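You operate a simulated robot arm through the tools that you are given. There is no shell and no other tool.

The job below is to be done with a simulated robot arm. You get a single attempt, and the scene is never put back.

## Task
Set the red and blue dials to 2 and switch their lamps on.
Fine: on the dimmer pack; leave its other dials and switches.

Only the result counts: the job must be done as asked and must still hold three seconds after the hand-in. Knocking over, shifting, dropping, spilling or breaking anything else fails it.

## Robot
A 6-joint arm with a two-finger parallel gripper, fixed in place. Base frame: the origin is on the floor under the middle of its stand, x ahead of it, y to its left, z up. Units: m, degrees, N and s.
With the tool pointing down near the work surface it reaches from about 0.46 to 0.88 m from the base axis. Its first joint turns from -115.0 to 115.0 degrees. Payload 4.2 kg.
The TCP is the grasp point between the finger pads, 0.023 m short of the fingertips. In the tool frame z runs along the fingers and y along their closing line. Largest opening 0.094 m; finger width 0.038, thickness 0.01; the body of the gripper, 0.054 by 0.096 m, starts 0.039 m behind the TCP.
Orientation is that of the tool frame in the base frame, as a unit quaternion [w, x, y, z]. With the fingers straight down and closing along the base's y, the tool's x points along the base's -x, its y along +y and its z along -z.

## Interface
- The arm moves only by the tool drive_tool. Its argument "commands" is a list of rows, each an object (a shift or turn left out is 0, a gripper value left out holds the last) with "travel": the shift along the tool's x, y, z in mm, a list of three; "dr": the turn, a rotation vector about the tool's x, y, z in degrees, a list of three; "grip": the gripper command, from -1 (fully open) to 1 (shut), values between in proportion. In form: [{"travel": [x, y, z], "dr": [rx, ry, rz], "grip": grip}, ...]. A call has 1 to 20 rows; each row is the pose to reach, as a shift and turn from the pose commanded when the call began, along the tool's axes at that moment. Each row takes 0.2 s and may step no farther than 0.05 m and 8.6 degrees from the row before; otherwise, or with a gripper value out of range, the whole call is refused. Where a pose cannot be reached the arm comes as near as it can. A force on the tool above 90 N (or 10 N above the force at the start of the call, whichever is more), or a blocked arm, ends the call early, and 0.2 s more pass. Each finger travels about 0.108 m/s and halts on what it meets, pressing with about 39 N; the grip force reading is that of the motor and also rises with nothing between the fingers. The clock runs only during rows and for 0.2 s after the last one: add rows that repeat a pose to give the fingers time. The reply holds the time, the measured pose of the TCP, the force on the tool along the base axes, the opening and the grip force, in the units named above and with some noise, with the torque about the TCP (base axes, N m) and any sound that the robot's microphone picked up, and new pictures: "views" is both (left out), scene, wrist or none.
- Cameras (640 x 400 px; columns grow to the right, rows downward): "scene" is fixed at [0.2211, 0.5004, 1.5483]; the picture's right is [-0.41, -0.91, 0.00], its down [-0.75, 0.34, -0.57] and it looks along [0.52, -0.23, -0.82] (base axes); focal length 319 px, centre (320, 200). "wrist" rides on the gripper at [0.086, 0.016, -0.075] in the tool frame; the picture's right is [-0.18, 0.98, 0.00], its down [-0.58, -0.11, -0.81] and it looks along [-0.79, -0.15, 0.59] (tool axes); focal length 243 px, centre (320, 200). There is no depth. A picture from a camera that has moved, and an enlarged one, comes with that camera's place and axes in the base frame and with its lens.
- move_column(by): slides the trunk up (or, below 0, down) by that many m; the arm rides with it, the base frame stays. It gives what a move gives, with no picture.
- enlarge(camera, box): a new picture of the part [left, top, right, bottom] of that camera's present view, enlarged. No time passes.
- finish_job(): hands the job in; it is judged then, once.

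Nothing tells you positions but the pictures and the camera data. Unless the task says otherwise, let go and move clear before handing in.

The tools are called after "Request:" as name(argument=value, ...) on one line, values as JSON. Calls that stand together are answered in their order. drive_tool: Moves the arm, as the interface text tells. Its arguments: {"type":"object","properties":{"commands":{"type":"array"},"views":{"type":"string","enum":["both","scene","wrist","none"]}},"required":["commands"]} The other tools are called the same way: move_column (by) moves the trunk up or down; enlarge (camera, box) takes an enlarged picture of a part of a camera's view; finish_job () hands the job in.

At the start:

```text
time_s: 0.0
tcp_pos: [0.5681, 0.1998, 1.0652]
orientation: [0.0, 0.0, 1.0, 0.0]
ft_force: [0.2, -0.4, -0.3]
torque: [0.03, 0.0, 0.05]
width: 0.0942
grasp_force: 0.1
trunk travel left (down, up): [-0.725, 0.265]
```

scene: 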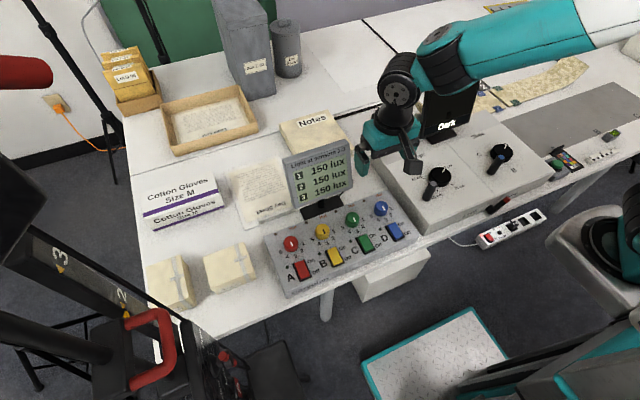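
wrist: 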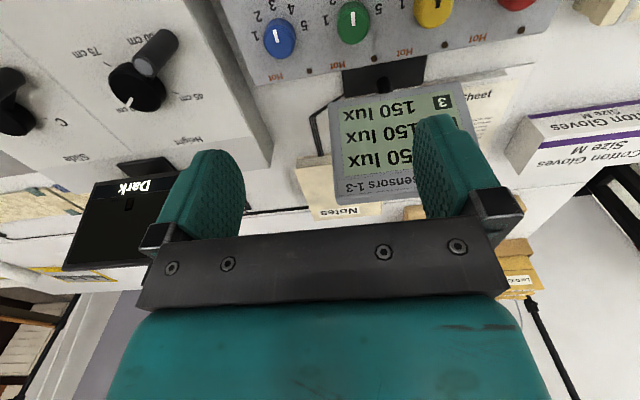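

I see a dimmer pack with four coloured dials (red, yellow, green, blue) and four rocker switches A–D near the table's front edge, with a lux display behind it. I'll take enlarged pictures first to read dial scales and switch states.

Request:
enlarge(camera="scene", box=[250, 190, 430, 302])

Request:
enlarge(camera="wrist", box=[230, 0, 570, 110])

Request:
enlarge(camera="scene", box=[380, 90, 640, 252])

```text
3.56 times, centred on (340, 246) of scene
camera zoom: at [0.2211, 0.5004, 1.5483], right [-0.41, -0.91, 0.0], down [-0.75, 0.34, -0.57], along [0.52, -0.23, -0.82], focal length 1133 px, centre (249, 36)
```

zoom: 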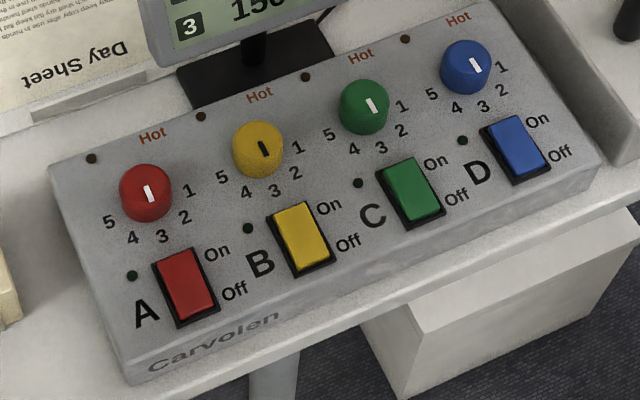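

```text
1.88 times, centred on (400, 55) of wrist
camera zoom: at [0.4822, 0.2164, 1.1406], right [0.18, 0.98, 0.0], down [0.58, -0.11, 0.81], along [0.79, -0.15, -0.59], focal length 457 px, centre (169, 473)
```

zoom: 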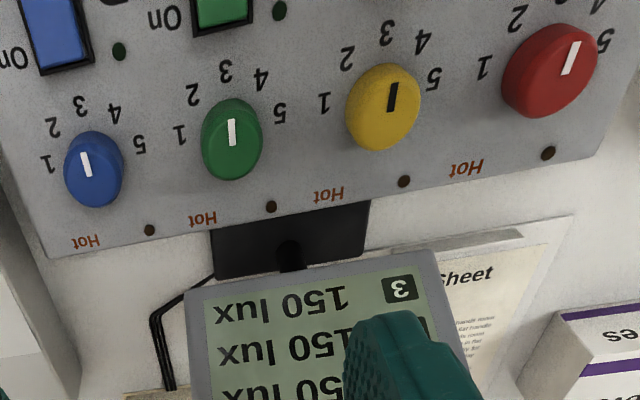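

```text
2.46 times, centred on (510, 171) of scene
camera zoom: at [0.2211, 0.5004, 1.5483], right [-0.41, -0.91, 0.0], down [-0.75, 0.34, -0.57], along [0.52, -0.23, -0.82], focal length 784 px, centre (-148, 271)
```

zoom: 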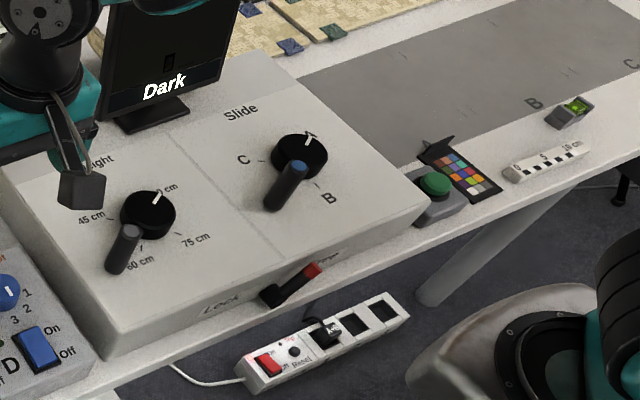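

The dial row lies at about x 0.595, z 0.80, with red at y≈0.417 and blue at y≈0.147; the switches sit at about x 0.525. I'll lower the wrist camera for a closer look before touching anything.

Request:
drive_tool(commands=[{"travel": [7, 25, 29], "grip": -1}, {"travel": [14, 50, 58]}, {"travel": [21, 75, 87]}, {"travel": [28, 100, 115]}, {"travel": [28, 100, 115]}])

```text
time_s: 1.2
tcp_pos: [0.5406, 0.2996, 0.9503]
orientation: [0.0, 0.0, 1.0, 0.001]
ft_force: [0.4, -0.2, 0.3]
torque: [0.02, 0.02, -0.05]
width: 0.0938
grasp_force: 0.1
trunk travel left (down, up): [-0.725, 0.265]
camera wrist: at [0.4542, 0.3158, 1.0255], right [0.18, 0.98, 0.0], down [0.58, -0.11, 0.81], along [0.79, -0.15, -0.59], focal length 243 px, centre (320, 200)
```

scene: 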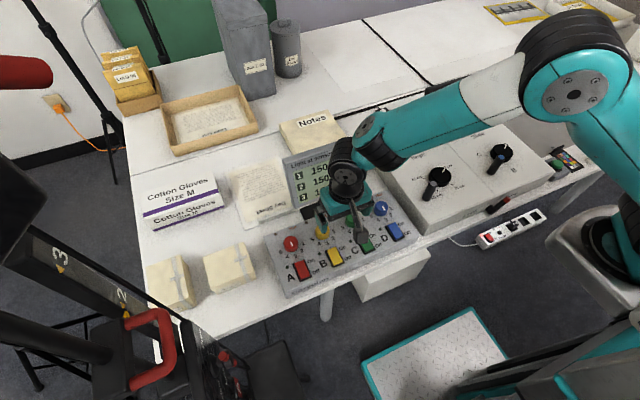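
wrist: 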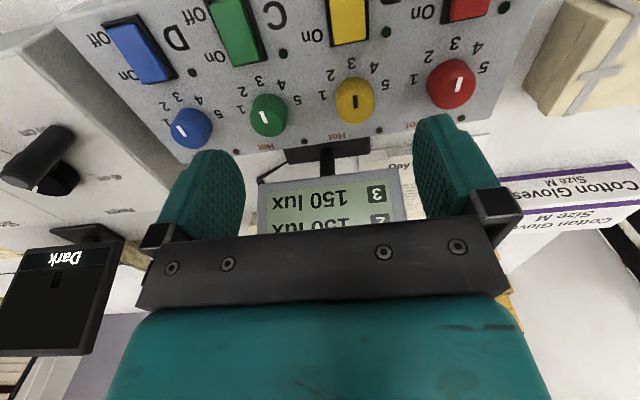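

Request:
enlarge(camera="wrist", box=[400, 0, 560, 100])

Request:
enlarge(camera="wrist", box=[100, 60, 260, 160])

Request:
enlarge(camera="wrist", box=[240, 60, 400, 160])

Request:
enlarge(camera="wrist", box=[90, 0, 250, 100])

```text
4.00 times, centred on (480, 50) of wrist
camera zoom: at [0.4542, 0.3158, 1.0255], right [0.18, 0.98, 0.0], down [0.58, -0.11, 0.81], along [0.79, -0.15, -0.59], focal length 970 px, centre (-320, 800)
```

zoom: 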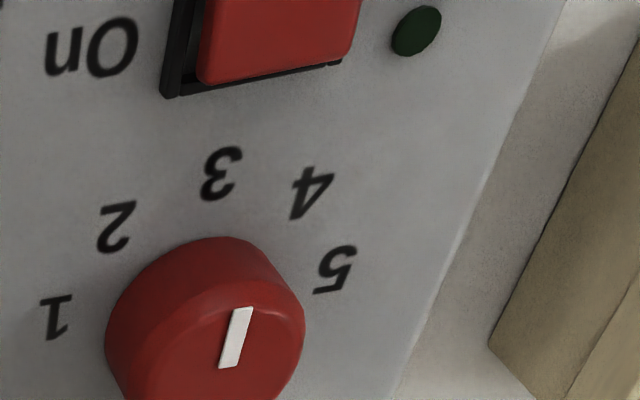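

```text
4.00 times, centred on (180, 110) of wrist
camera zoom: at [0.4542, 0.3158, 1.0255], right [0.18, 0.98, 0.0], down [0.58, -0.11, 0.81], along [0.79, -0.15, -0.59], focal length 970 px, centre (880, 560)
```

zoom: 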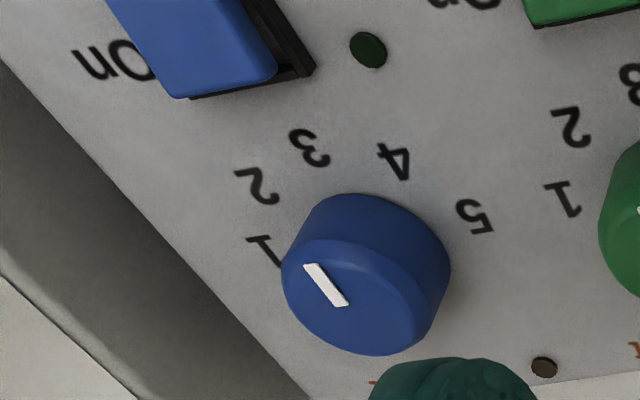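

```text
4.00 times, centred on (320, 110) of wrist
camera zoom: at [0.4542, 0.3158, 1.0255], right [0.18, 0.98, 0.0], down [0.58, -0.11, 0.81], along [0.79, -0.15, -0.59], focal length 970 px, centre (320, 560)
```

zoom: 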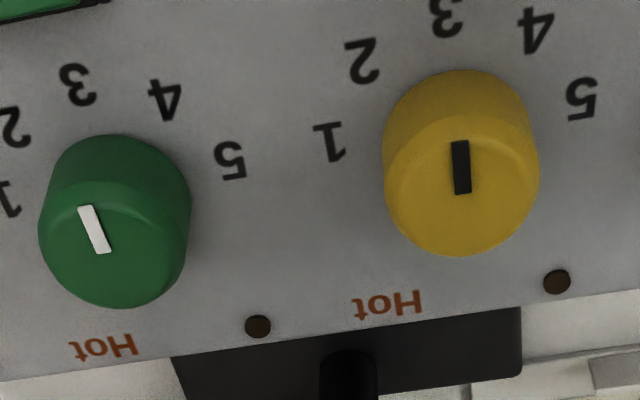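

```text
4.00 times, centred on (170, 50) of wrist
camera zoom: at [0.4542, 0.3158, 1.0255], right [0.18, 0.98, 0.0], down [0.58, -0.11, 0.81], along [0.79, -0.15, -0.59], focal length 970 px, centre (920, 800)
```

zoom: 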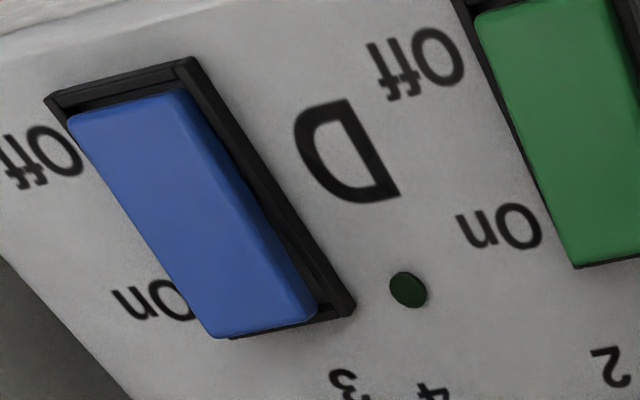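

Both knobs' white bars point toward the robot, i.e. at 3, and both rocker switches appear to be Off; labels are about 40° apart, so "2" is 40° counter‑clockwise seen from above. Next I move above the red dial (≈0.595, 0.415) to check my centring.

Request:
drive_tool(commands=[{"travel": [0, 40, 0], "grip": -1}, {"travel": [0, 80, 0]}, {"travel": [0, 115, 0]}, {"travel": [-30, 115, 25]}, {"travel": [-54.5, 115, 50]}, {"travel": [-54.5, 115, 50]}])

```text
time_s: 2.6
tcp_pos: [0.5959, 0.4154, 0.9005]
orientation: [0.0, 0.0, 1.0, 0.0]
ft_force: [0.8, -0.2, 0.1]
torque: [-0.04, -0.05, 0.01]
width: 0.0938
grasp_force: 0.0
trunk travel left (down, up): [-0.725, 0.265]
camera wrist: at [0.5096, 0.4317, 0.9755], right [0.18, 0.98, 0.0], down [0.58, -0.11, 0.81], along [0.79, -0.15, -0.59], focal length 243 px, centre (320, 200)
```

scene: 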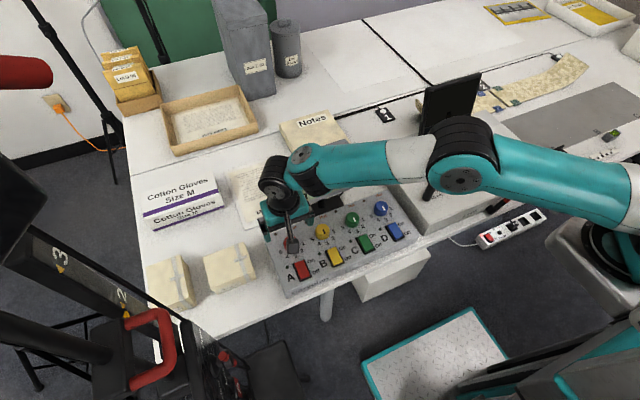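
wrist: 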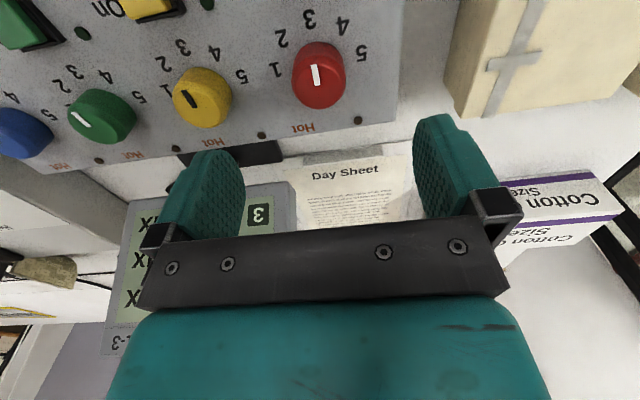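

The gripper is now above the red dial. I'll zoom in to check the exact knob centre and pointer.

Request:
enlarge(camera="wrist", box=[256, 0, 416, 100])

Request:
enlarge(camera="wrist", box=[0, 60, 260, 220])

Request:
enlarge(camera="scene", box=[300, 180, 460, 280])

```text
4.00 times, centred on (336, 50) of wrist
camera zoom: at [0.5096, 0.4317, 0.9755], right [0.18, 0.98, 0.0], down [0.58, -0.11, 0.81], along [0.79, -0.15, -0.59], focal length 970 px, centre (256, 800)
```

zoom: 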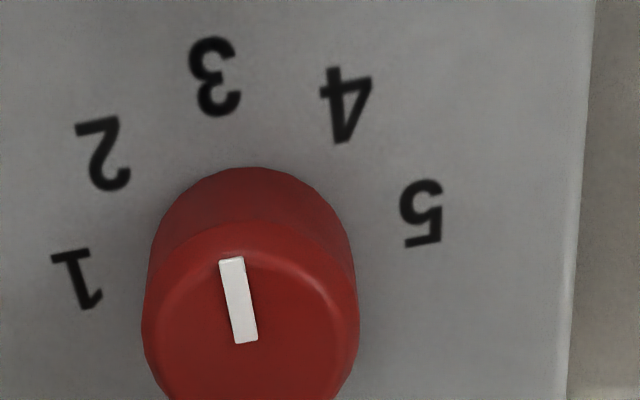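

```text
2.46 times, centred on (130, 140) of wrist
camera zoom: at [0.5096, 0.4317, 0.9755], right [0.18, 0.98, 0.0], down [0.58, -0.11, 0.81], along [0.79, -0.15, -0.59], focal length 597 px, centre (788, 348)
```

zoom: 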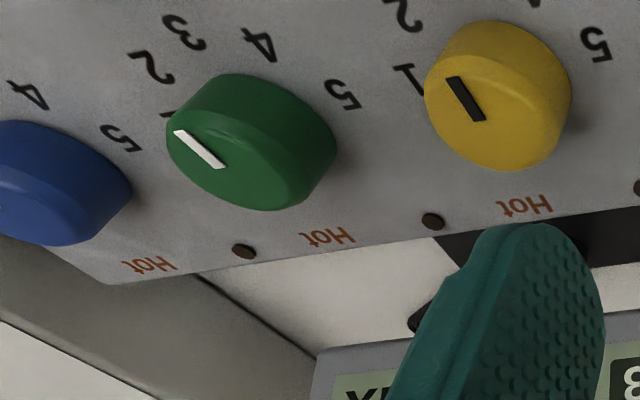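

```text
4.00 times, centred on (380, 230) of scene
camera zoom: at [0.2211, 0.5004, 1.5483], right [-0.41, -0.91, 0.0], down [-0.75, 0.34, -0.57], along [0.52, -0.23, -0.82], focal length 1274 px, centre (80, 80)
```

zoom: 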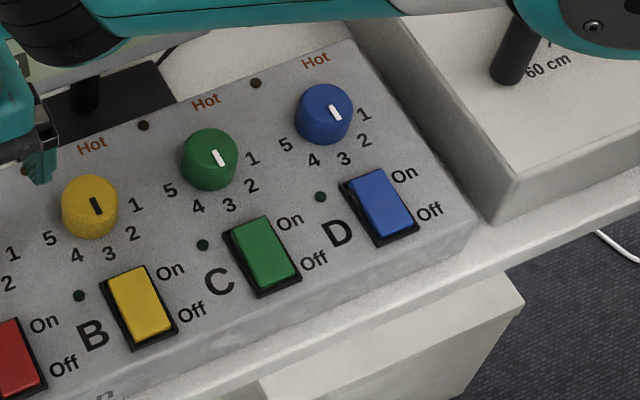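

The red knob centre checks out at about (0.595, 0.415), bar exactly at 3, and the TCP is directly over it. I'll descend around the knob with the fingers open, stopping the tips about 5 mm above the panel.

Request:
drive_tool(commands=[{"travel": [0, 0, 25], "grip": -1}, {"travel": [0, 0, 50]}, {"travel": [0, 0, 66]}, {"travel": [0, 0, 77]}, {"travel": [0, 0, 77]}])

```text
time_s: 3.8
tcp_pos: [0.5967, 0.4166, 0.8244]
orientation: [0.0, -0.001, 1.0, 0.0]
ft_force: [-0.2, 0.6, 0.3]
torque: [0.01, -0.01, -0.01]
width: 0.0941
grasp_force: 0.1
trunk travel left (down, up): [-0.725, 0.265]
camera wrist: at [0.5089, 0.4317, 0.8986], right [0.18, 0.98, 0.0], down [0.58, -0.11, 0.81], along [0.79, -0.15, -0.59], focal length 243 px, centre (320, 200)
```

scene: 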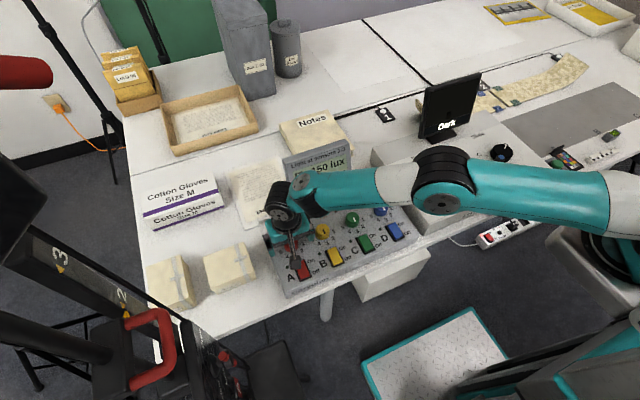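
wrist: 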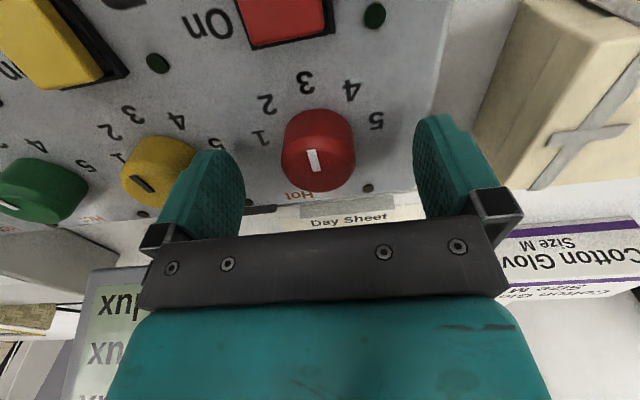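

The fingers straddle the red knob without contact. I'll zoom in to verify centring before closing.

Request:
enlarge(camera="wrist", box=[240, 90, 400, 190])

Request:
enlarge(camera="scene", box=[240, 180, 400, 280])

```text
4.00 times, centred on (320, 140) of wrist
camera zoom: at [0.5089, 0.4317, 0.8986], right [0.18, 0.98, 0.0], down [0.58, -0.11, 0.81], along [0.79, -0.15, -0.59], focal length 970 px, centre (320, 440)
```

zoom: 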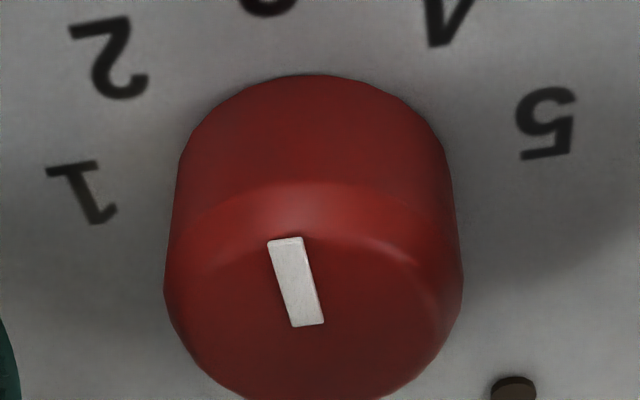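

```text
4.00 times, centred on (320, 230) of scene
camera zoom: at [0.2211, 0.5004, 1.5483], right [-0.41, -0.91, 0.0], down [-0.75, 0.34, -0.57], along [0.52, -0.23, -0.82], focal length 1274 px, centre (320, 80)
```

zoom: 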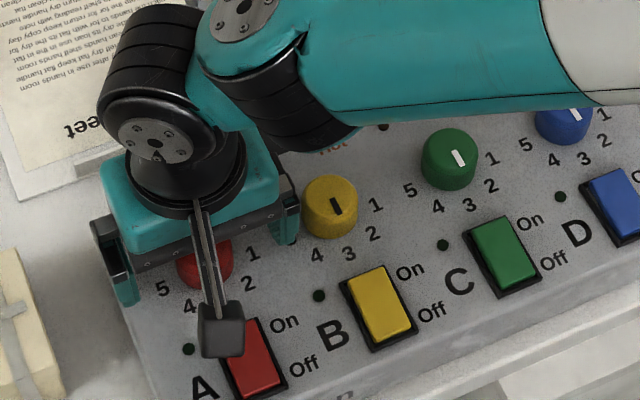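

The knob is centred between the pads to within a millimetre. I'll close gently in stages and watch the opening and forces.

Request:
drive_tool(commands=[{"travel": [0, 0, 0], "grip": -0.3}, {"travel": [0, 0, 0], "grip": 0.0}, {"travel": [0, 0, 0], "grip": 0.15}, {"travel": [0, 0, 0], "grip": 0.25}, {"travel": [0, 0, 0], "grip": 0.3}, {"travel": [0, 0, 0], "grip": 0.35}, {"travel": [0, 0, 0], "grip": 0.35}])

```text
time_s: 5.4
tcp_pos: [0.5957, 0.4155, 0.8257]
orientation: [-0.001, 0.001, 1.0, -0.001]
ft_force: [-0.3, -8.2, 1.7]
torque: [-0.26, 0.26, -0.01]
width: 0.0354
grasp_force: 45.0
trunk travel left (down, up): [-0.725, 0.265]
camera wrist: at [0.5091, 0.431, 0.8987], right [0.19, 0.98, 0.0], down [0.58, -0.11, 0.81], along [0.79, -0.15, -0.59], focal length 243 px, centre (320, 200)
```

scene: 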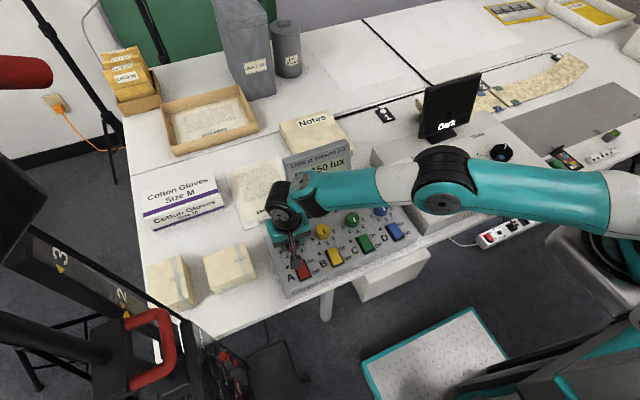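
wrist: 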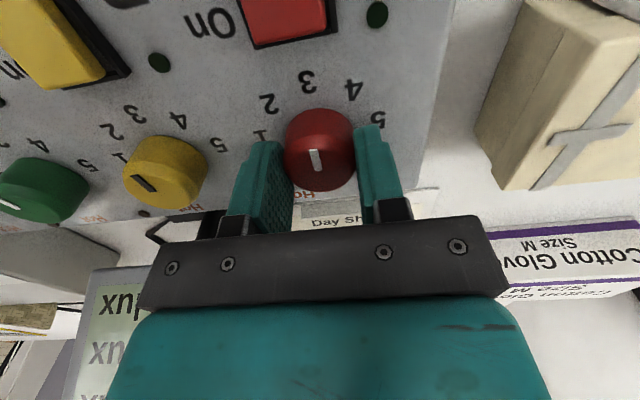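

The red knob is gripped (35 mm wide) with a small sideways load of 8 N, so I'll nudge the tool slightly in −y to relieve it before turning.

Request:
drive_tool(commands=[{"travel": [0, -0.6, 0]}, {"travel": [0, -0.6, 0]}], views="none")

```text
time_s: 6.0
tcp_pos: [0.5955, 0.4139, 0.8239]
orientation: [0.0, 0.0, 1.0, -0.001]
ft_force: [1.8, -5.7, -0.1]
torque: [-0.14, 0.38, -0.01]
width: 0.0355
grasp_force: 45.3
trunk travel left (down, up): [-0.725, 0.265]
```

Load is reduced; now I turn the red knob by 40° about base +z (toward label 2).

Request:
drive_tool(commands=[{"travel": [0, -0.6, 0], "dr": [0, 0, -6]}, {"travel": [0, -0.6, 0], "dr": [0, 0, -13]}, {"travel": [0, -0.6, 0], "dr": [0, 0, -20]}, {"travel": [0, -0.6, 0], "dr": [0, 0, -27]}, {"travel": [0, -0.6, 0], "dr": [0, 0, -34]}, {"travel": [0, -0.6, 0], "dr": [0, 0, -40]}, {"travel": [0, -0.6, 0], "dr": [0, 0, -40]}])

```text
time_s: 7.6
tcp_pos: [0.5959, 0.4148, 0.8239]
orientation: [0.001, -0.343, 0.939, 0.0]
ft_force: [3.1, 5.6, -1.6]
torque: [0.35, -0.29, 0.04]
width: 0.0355
grasp_force: 44.8
trunk travel left (down, up): [-0.725, 0.265]
camera wrist: at [0.5189, 0.3709, 0.8987], right [-0.49, 0.87, 0.0], down [0.51, 0.29, 0.81], along [0.7, 0.4, -0.59], focal length 243 px, centre (320, 200)
```

scene: 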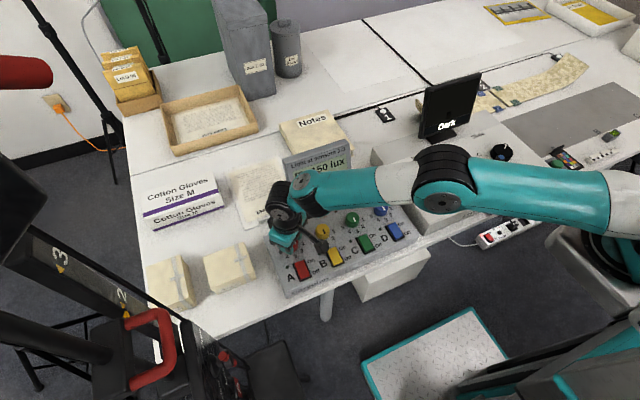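
wrist: 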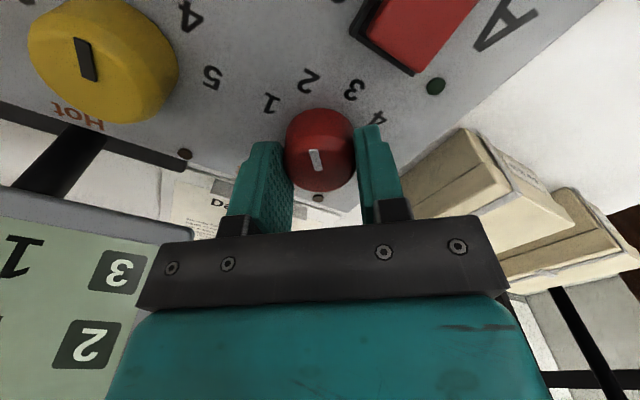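

The knob turned with the gripper by 40°. I'll zoom to confirm the pointer against label 2 before releasing.

Request:
enlarge(camera="wrist", box=[240, 70, 400, 200])

Request:
enlarge(camera="scene", box=[250, 190, 350, 290])

```text
3.08 times, centred on (320, 135) of wrist
camera zoom: at [0.5189, 0.3709, 0.8987], right [-0.49, 0.87, 0.0], down [0.51, 0.29, 0.81], along [0.7, 0.4, -0.59], focal length 746 px, centre (320, 400)
```

zoom: 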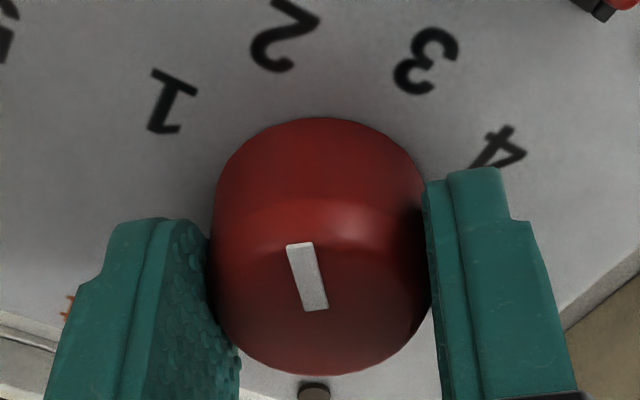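

```text
4.00 times, centred on (300, 240) of scene
camera zoom: at [0.2211, 0.5004, 1.5483], right [-0.41, -0.91, 0.0], down [-0.75, 0.34, -0.57], along [0.52, -0.23, -0.82], focal length 1274 px, centre (400, 40)
```

zoom: 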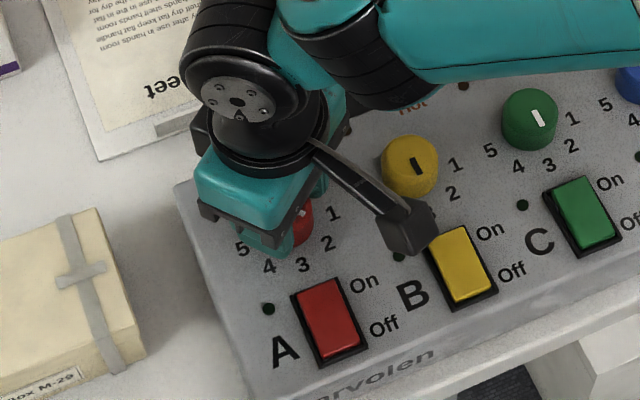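

The bar now reads about 39.7° from label 3, matching label 2. I'll release, lift straight up, and turn the wrist back.

Request:
drive_tool(commands=[{"travel": [0, 0, 0], "grip": -0.2}, {"travel": [0, 0, 0], "grip": -0.3}, {"travel": [0, 0, 0], "grip": -0.3}, {"travel": [0, 0, -20]}, {"travel": [0, 0, -50]}, {"travel": [0, 0, -80]}, {"travel": [0, 0, -80], "dr": [0, 0, 8]}, {"travel": [0, 0, -80], "dr": [0, 0, 16]}, {"travel": [0, 0, -80], "dr": [0, 0, 24]}, {"travel": [0, 0, -80], "dr": [0, 0, 32]}, {"travel": [0, 0, -80], "dr": [0, 0, 40]}, {"travel": [0, 0, -80], "dr": [0, 0, 40]}])

```text
time_s: 10.2
tcp_pos: [0.596, 0.4148, 0.9044]
orientation: [0.0, 0.001, 1.0, 0.0]
ft_force: [0.8, -0.1, 0.0]
torque: [-0.02, -0.01, -0.01]
width: 0.0607
grasp_force: 0.0
trunk travel left (down, up): [-0.725, 0.265]
camera wrist: at [0.5089, 0.4303, 0.9787], right [0.19, 0.98, 0.0], down [0.58, -0.11, 0.81], along [0.79, -0.15, -0.59], focal length 243 px, centre (320, 200)
```

scene: 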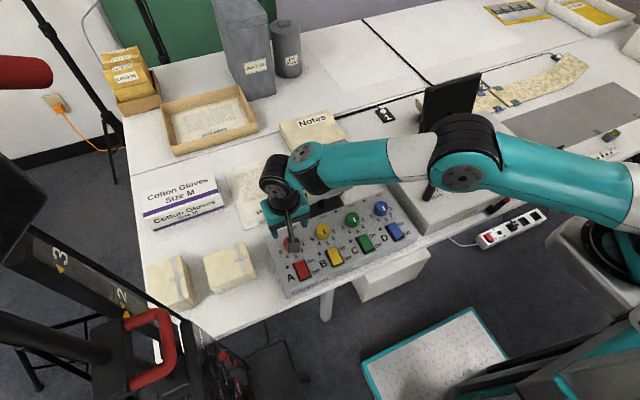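
wrist: 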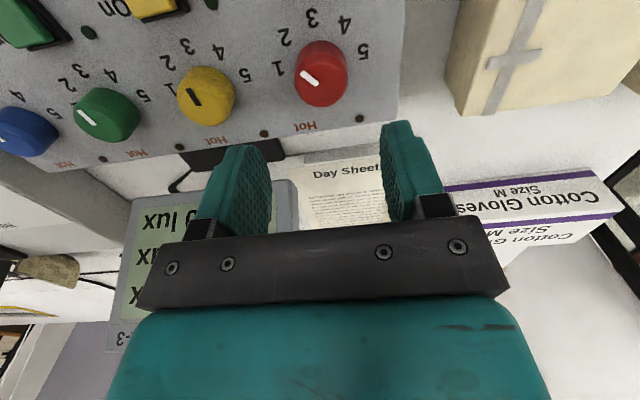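

Request:
enlarge(camera="wrist", box=[256, 0, 416, 100])

Request:
enlarge(camera="wrist", box=[0, 0, 240, 150])

```text
4.00 times, centred on (336, 50) of wrist
camera zoom: at [0.5089, 0.4303, 0.9787], right [0.19, 0.98, 0.0], down [0.58, -0.11, 0.81], along [0.79, -0.15, -0.59], focal length 970 px, centre (256, 800)
```

zoom: 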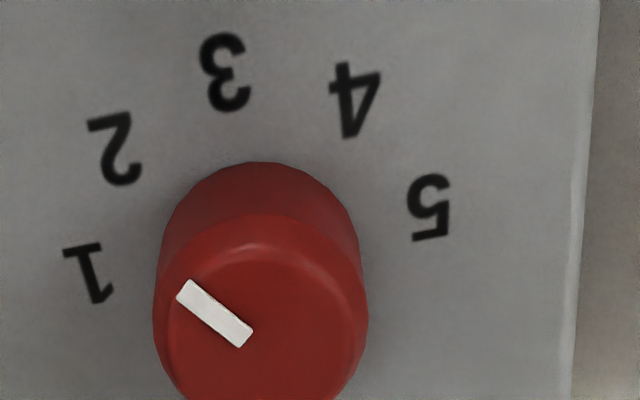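

```text
2.67 times, centred on (120, 75) of wrist
camera zoom: at [0.5089, 0.4303, 0.9787], right [0.19, 0.98, 0.0], down [0.58, -0.11, 0.81], along [0.79, -0.15, -0.59], focal length 647 px, centre (853, 533)
```

zoom: 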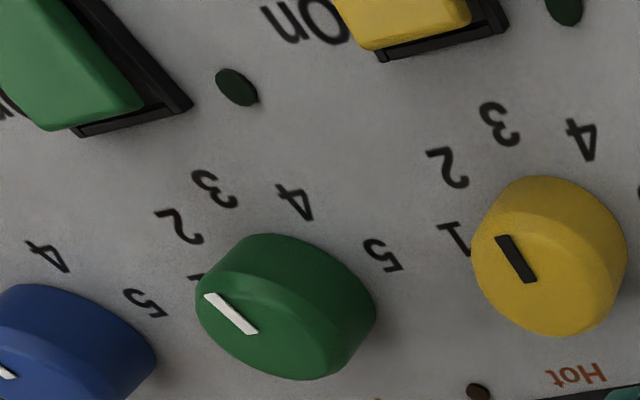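

Red is at 2 (≈39–40°) and stays there after release. Next is switch A: I'll close the fingers, turn the gripper 90° so the narrow side lies along the rocker, and move above its "On" half for a close side view.

Request:
drive_tool(commands=[{"travel": [6, 0, 0], "dr": [0, 0, 8], "grip": 1}, {"travel": [12, 0, 0], "dr": [0, 0, 16]}, {"travel": [18, 0, 0], "dr": [0, 0, 24]}, {"travel": [24, 0, 0], "dr": [0, 0, 32]}, {"travel": [30, 0, 0], "dr": [0, 0, 40]}, {"travel": [36, 0, 0], "dr": [0, 0, 48]}, {"travel": [42, 0, 0], "dr": [0, 0, 56]}, {"travel": [48, 0, 0], "dr": [0, 0, 64]}, {"travel": [52, 0, 0], "dr": [0, 0, 72]}, {"travel": [54, 0, 0], "dr": [0, 0, 80]}, {"travel": [54, 0, 10], "dr": [0, 0, 86]}, {"travel": [54, 0, 20], "dr": [0, 0, 90]}, {"travel": [54, 0, 20], "dr": [0, 0, 90]}])

```text
time_s: 13.0
tcp_pos: [0.5419, 0.4144, 0.8832]
orientation: [0.0, 0.709, 0.706, 0.001]
ft_force: [0.7, 0.4, 0.1]
torque: [0.0, 0.02, 0.02]
width: 0.0
grasp_force: 38.9
trunk travel left (down, up): [-0.725, 0.265]
camera wrist: at [0.5575, 0.5006, 0.9584], right [0.98, -0.19, 0.0], down [-0.11, -0.58, 0.81], along [-0.15, -0.79, -0.59], focal length 243 px, centre (320, 200)
```

scene: 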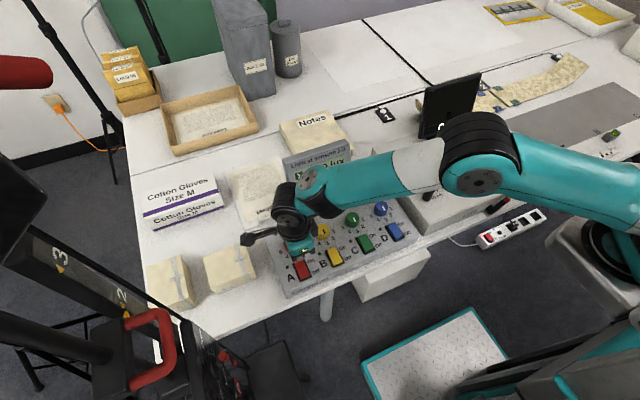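
wrist: 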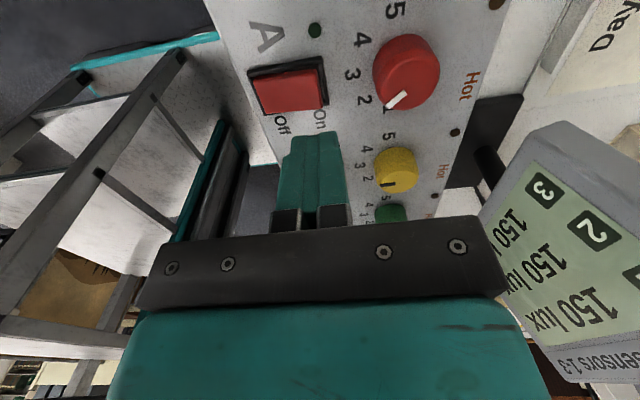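

Request:
enlarge(camera="wrist", box=[230, 10, 390, 110])

Request:
enlarge(camera="scene", box=[260, 210, 380, 285])

```text
4.00 times, centred on (310, 60) of wrist
camera zoom: at [0.5575, 0.5006, 0.9584], right [0.98, -0.19, 0.0], down [-0.11, -0.58, 0.81], along [-0.15, -0.79, -0.59], focal length 970 px, centre (360, 760)
```

zoom: 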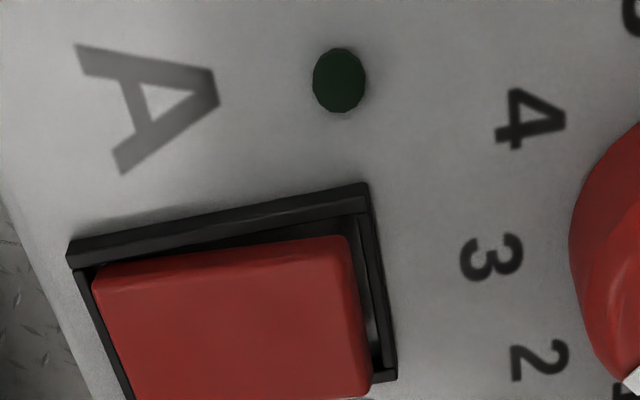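

```text
5.33 times, centred on (320, 248) of scene
camera zoom: at [0.2211, 0.5004, 1.5483], right [-0.41, -0.91, 0.0], down [-0.75, 0.34, -0.57], along [0.52, -0.23, -0.82], focal length 1699 px, centre (320, -53)
```

zoom: 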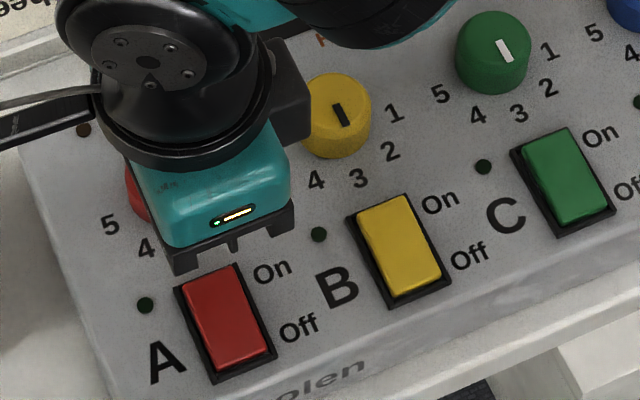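

Switch A's rocker spans about x 0.50–0.542, centred at y 0.415, with the On end raised (z≈0.804) — it is Off. I'll shift slightly to x≈0.537 and lower the closed fingertips to just above the On end.

Request:
drive_tool(commands=[{"travel": [0, -5, 15], "grip": 1}, {"travel": [0, -5, 35]}, {"travel": [0, -5, 48]}, {"travel": [0, -5, 52]}, {"travel": [0, -5, 52]}])

```text
time_s: 14.2
tcp_pos: [0.5365, 0.413, 0.831]
orientation: [-0.001, 0.707, 0.707, 0.0]
ft_force: [0.3, -0.1, -0.2]
torque: [-0.02, 0.02, -0.03]
width: 0.0
grasp_force: 38.7
trunk travel left (down, up): [-0.725, 0.265]
camera wrist: at [0.5524, 0.5005, 0.9059], right [0.98, -0.18, 0.0], down [-0.11, -0.58, 0.81], along [-0.15, -0.79, -0.59], focal length 243 px, centre (320, 200)
```

scene: 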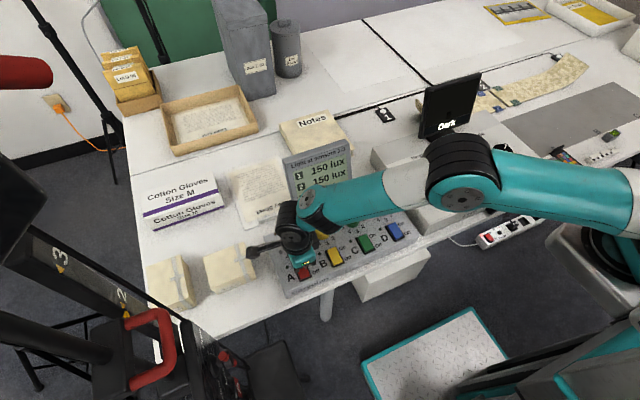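
wrist: 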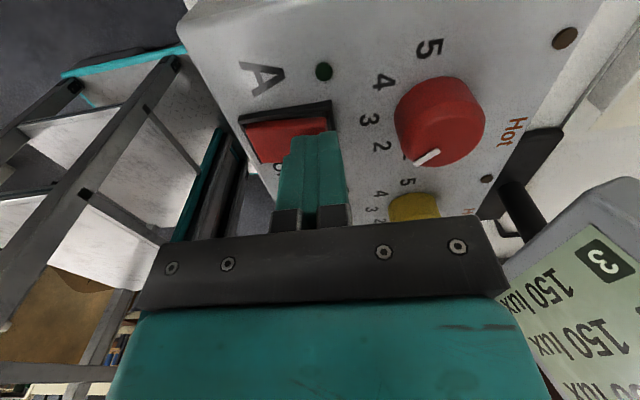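

Request:
enlarge(camera="wrist", box=[220, 60, 380, 220])

```text
2.50 times, centred on (300, 140) of wrist
camera zoom: at [0.5524, 0.5005, 0.9059], right [0.98, -0.18, 0.0], down [-0.11, -0.58, 0.81], along [-0.15, -0.79, -0.59], focal length 606 px, centre (370, 350)
```

zoom: 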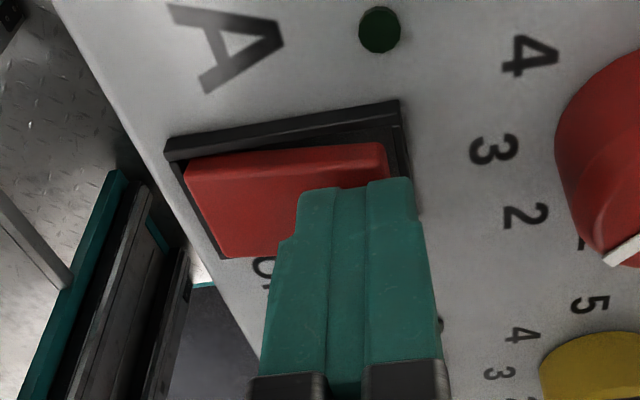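

The fingertips hover a few mm above the On half of switch A. I'll press down in small steps and watch force, sound and the LED.

Request:
drive_tool(commands=[{"travel": [0, 0, 2]}, {"travel": [0, 0, 4]}, {"travel": [0, 0, 5]}, {"travel": [0, 0, 6]}, {"travel": [0, 0, 7]}, {"travel": [0, 0, 7]}])

```text
time_s: 15.6
tcp_pos: [0.5363, 0.4152, 0.8255]
orientation: [0.0, 0.707, 0.707, 0.0]
ft_force: [0.2, -1.3, 3.2]
torque: [-0.07, 0.05, -0.01]
width: 0.0
grasp_force: 39.1
trunk travel left (down, up): [-0.725, 0.265]
camera wrist: at [0.5524, 0.5004, 0.9], right [0.98, -0.18, 0.0], down [-0.11, -0.58, 0.81], along [-0.15, -0.79, -0.59], focal length 243 px, centre (320, 200)
```

scene: 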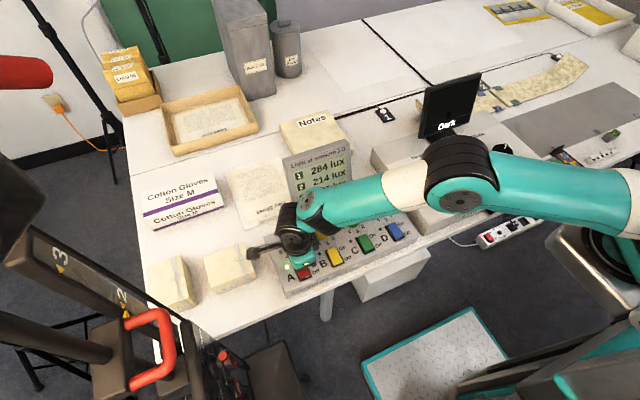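
wrist: 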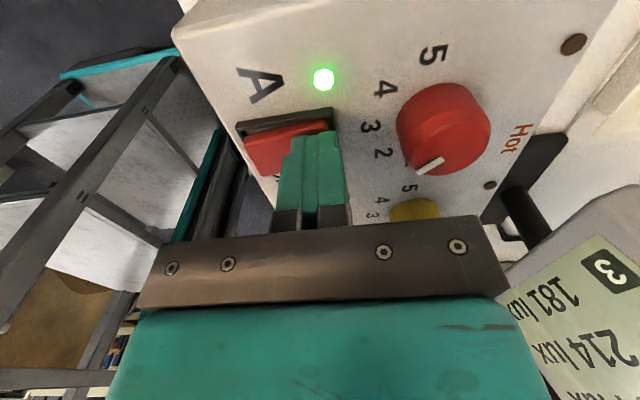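

LED A lit and the lux readings jumped, so lamp A is on. I'll press a touch more to make sure it latches, then lift and verify it stays on.

Request:
drive_tool(commands=[{"travel": [0, 0, 1]}, {"travel": [0, 0, 1.5]}, {"travel": [0, 0, 0]}, {"travel": [0, 0, -20]}, {"travel": [0, 0, -50]}, {"travel": [0, 0, -80]}, {"travel": [0, 0, -80]}])

```text
time_s: 17.2
tcp_pos: [0.537, 0.4135, 0.9054]
orientation: [0.0, 0.707, 0.707, 0.0]
ft_force: [-0.2, -0.5, 0.2]
torque: [0.01, 0.03, -0.01]
width: 0.0
grasp_force: 39.2
trunk travel left (down, up): [-0.725, 0.265]
camera wrist: at [0.5527, 0.5005, 0.9803], right [0.98, -0.18, 0.0], down [-0.11, -0.58, 0.81], along [-0.15, -0.79, -0.59], focal length 243 px, centre (320, 200)
```

scene: 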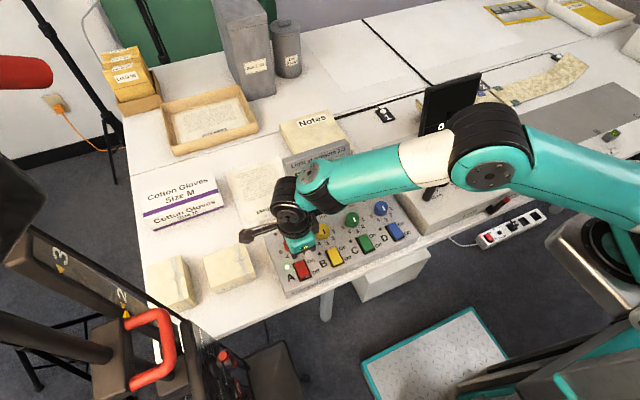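
wrist: 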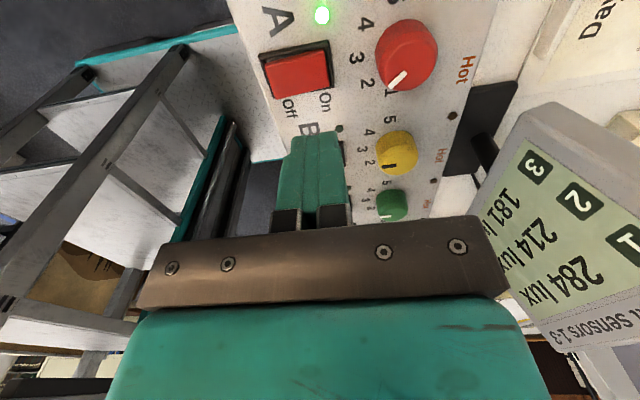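

Lamp A stays on and the red pointer sits at 2. Next I travel to the blue dial keeping this 90° wrist orientation (narrow toward the big box on the right), fingers partly open.

Request:
drive_tool(commands=[{"travel": [-40, 0, -10], "grip": -0.3}, {"travel": [-85, 0, -15]}, {"travel": [-130, 0, -15]}, {"travel": [-175, 0, -15]}, {"travel": [-220, 0, -15]}, {"travel": [-250, 0, -15]}, {"travel": [-267.5, 0, -15]}, {"travel": [-267.5, 30, -15]}, {"travel": [-267.5, 58.5, -15]}, {"travel": [-267.5, 58.5, -15]}])

```text
time_s: 19.4
tcp_pos: [0.5962, 0.1459, 0.9203]
orientation: [0.0, 0.707, 0.707, 0.0]
ft_force: [0.2, 0.2, 0.2]
torque: [0.0, -0.01, 0.02]
width: 0.0609
grasp_force: 0.1
trunk travel left (down, up): [-0.725, 0.265]
camera wrist: at [0.6117, 0.2325, 0.995], right [0.98, -0.18, 0.0], down [-0.11, -0.58, 0.81], along [-0.15, -0.79, -0.59], focal length 243 px, centre (320, 200)
```

scene: 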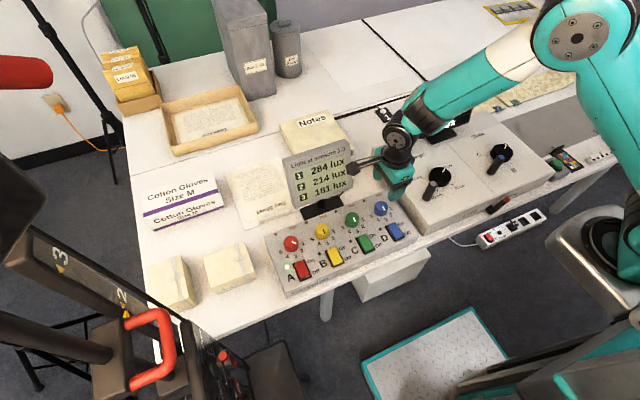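
wrist: 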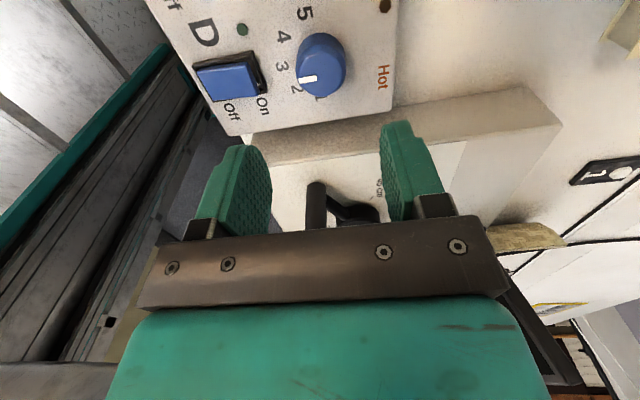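

I'm above the blue dial. I'll zoom to verify its centre, pointer and the clearance to the big box.

Request:
enlarge(camera="wrist", box=[240, 0, 400, 120])

Request:
enlarge(camera="scene", box=[340, 140, 480, 260])

Request:
enlarge(camera="scene", box=[260, 210, 380, 300])

```text
3.33 times, centred on (320, 60) of wrist
camera zoom: at [0.6117, 0.2325, 0.995], right [0.98, -0.18, 0.0], down [-0.11, -0.58, 0.81], along [-0.15, -0.79, -0.59], focal length 809 px, centre (320, 667)
```

zoom: 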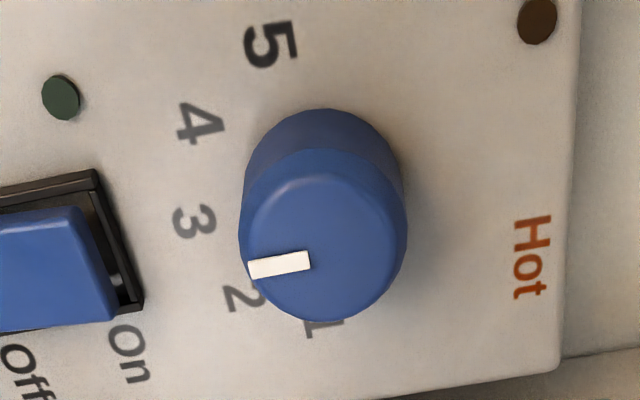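

```text
3.33 times, centred on (410, 200) of scene
camera zoom: at [0.2211, 0.5004, 1.5483], right [-0.41, -0.91, 0.0], down [-0.75, 0.34, -0.57], along [0.52, -0.23, -0.82], focal length 1062 px, centre (20, 200)
```

zoom: 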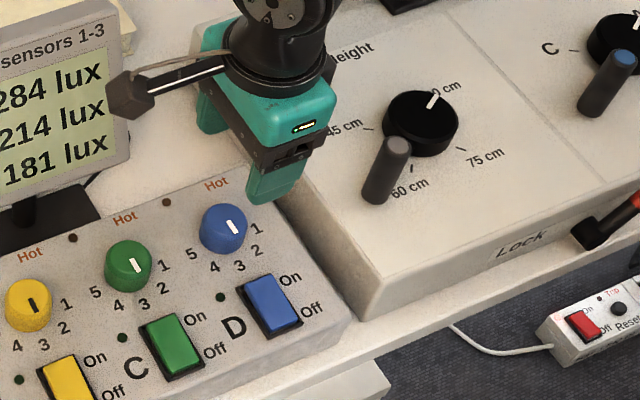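

```text
4.44 times, centred on (320, 255) of scene
camera zoom: at [0.2211, 0.5004, 1.5483], right [-0.41, -0.91, 0.0], down [-0.75, 0.34, -0.57], along [0.52, -0.23, -0.82], focal length 1416 px, centre (320, -44)
```

zoom: 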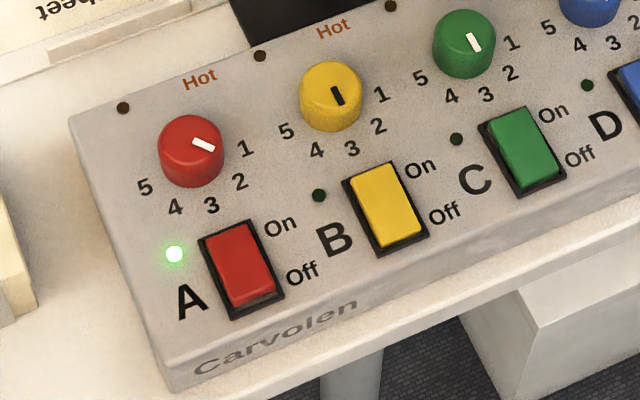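

Blue's bar points exactly at 3, centre ≈ (0.596, 0.145), and the gripper has room from the big box. I'll descend around the blue knob.

Request:
drive_tool(commands=[{"travel": [-1, 0, 25], "grip": -0.3}, {"travel": [-1, 0, 50]}, {"travel": [-1, 0, 72]}, {"travel": [-1, 0, 88]}, {"travel": [-1, 0, 96]}, {"travel": [-1, 0, 96]}])

```text
time_s: 20.8
tcp_pos: [0.5943, 0.1453, 0.8231]
orientation: [-0.001, 0.707, 0.708, 0.0]
ft_force: [0.5, 0.0, 0.0]
torque: [0.0, -0.02, -0.01]
width: 0.0611
grasp_force: 0.0
trunk travel left (down, up): [-0.725, 0.265]
camera wrist: at [0.6105, 0.2319, 0.8982], right [0.98, -0.18, 0.0], down [-0.11, -0.58, 0.81], along [-0.15, -0.79, -0.59], focal length 243 px, centre (320, 200)
```

scene: 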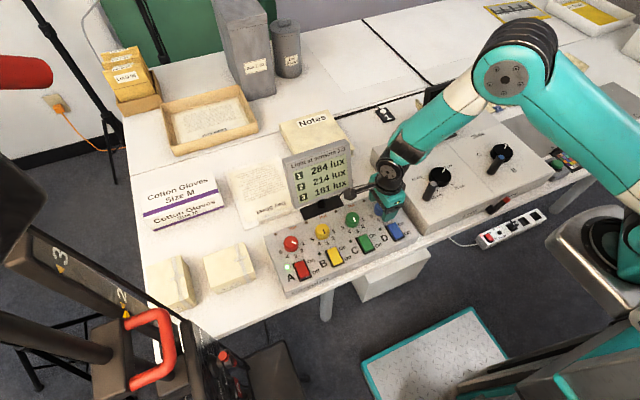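
wrist: 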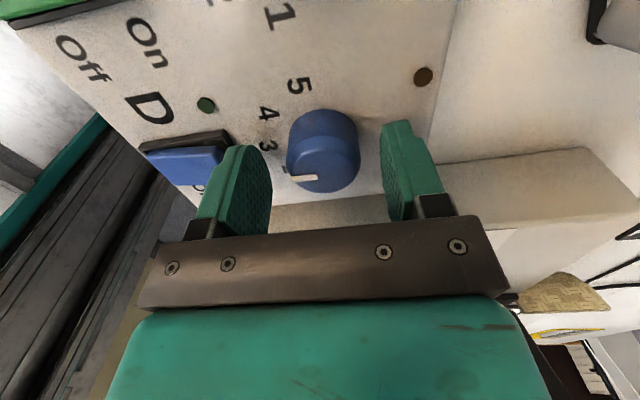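

The fingers straddle the blue knob. I'll zoom to fine-tune the centring before gripping.

Request:
enlarge(camera="wrist", box=[240, 90, 400, 210])

Request:
enlarge(camera="scene", box=[330, 140, 450, 260])

```text
3.33 times, centred on (320, 150) of wrist
camera zoom: at [0.6105, 0.2319, 0.8982], right [0.98, -0.18, 0.0], down [-0.11, -0.58, 0.81], along [-0.15, -0.79, -0.59], focal length 809 px, centre (320, 367)
```

zoom: 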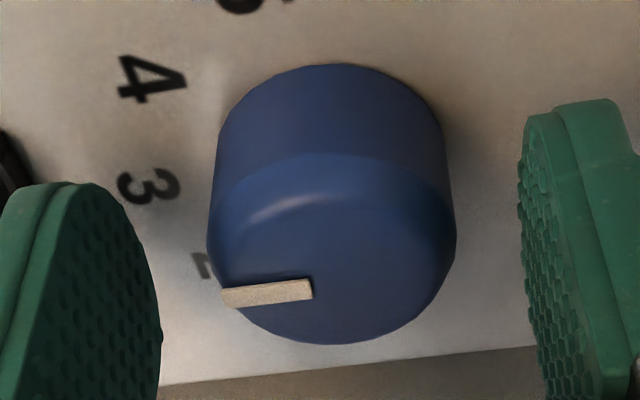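

```text
3.33 times, centred on (390, 200) of scene
camera zoom: at [0.2211, 0.5004, 1.5483], right [-0.41, -0.91, 0.0], down [-0.75, 0.34, -0.57], along [0.52, -0.23, -0.82], focal length 1062 px, centre (87, 200)
```

zoom: 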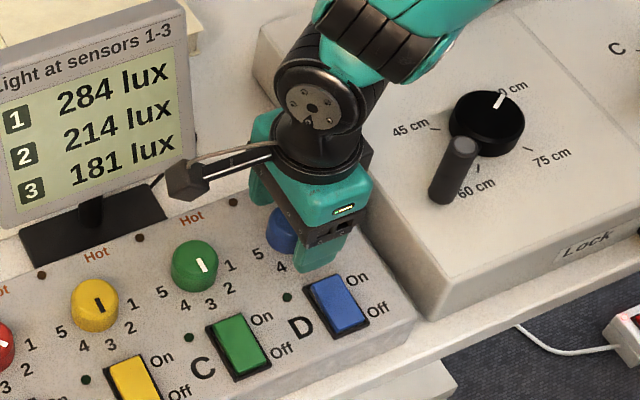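

The knob is about 1.6 mm toward +x of the finger midline, so I'll shift that amount and then close gently.

Request:
drive_tool(commands=[{"travel": [0.4, 1.5, 0], "grip": -0.3}, {"travel": [0.4, 1.5, 0], "grip": 0.0}, {"travel": [0.4, 1.5, 0], "grip": 0.15}, {"travel": [0.4, 1.5, 0], "grip": 0.25}, {"travel": [0.4, 1.5, 0], "grip": 0.3}, {"travel": [0.4, 1.5, 0], "grip": 0.35}, {"travel": [0.4, 1.5, 0], "grip": 0.35}], views="wrist")

```text
time_s: 22.4
tcp_pos: [0.5965, 0.1461, 0.8239]
orientation: [0.0, 0.707, 0.707, 0.001]
ft_force: [0.7, -0.3, -1.3]
torque: [0.01, -0.03, -0.03]
width: 0.0355
grasp_force: 44.5
trunk travel left (down, up): [-0.725, 0.265]
camera wrist: at [0.6121, 0.2325, 0.8983], right [0.98, -0.18, 0.0], down [-0.11, -0.58, 0.81], along [-0.15, -0.79, -0.59], focal length 243 px, centre (320, 200)
```

wrist: 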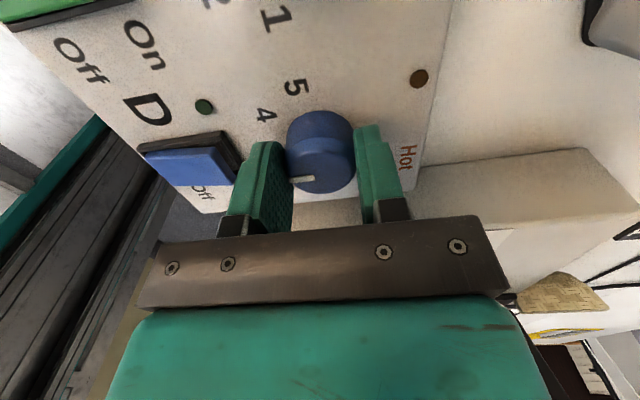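

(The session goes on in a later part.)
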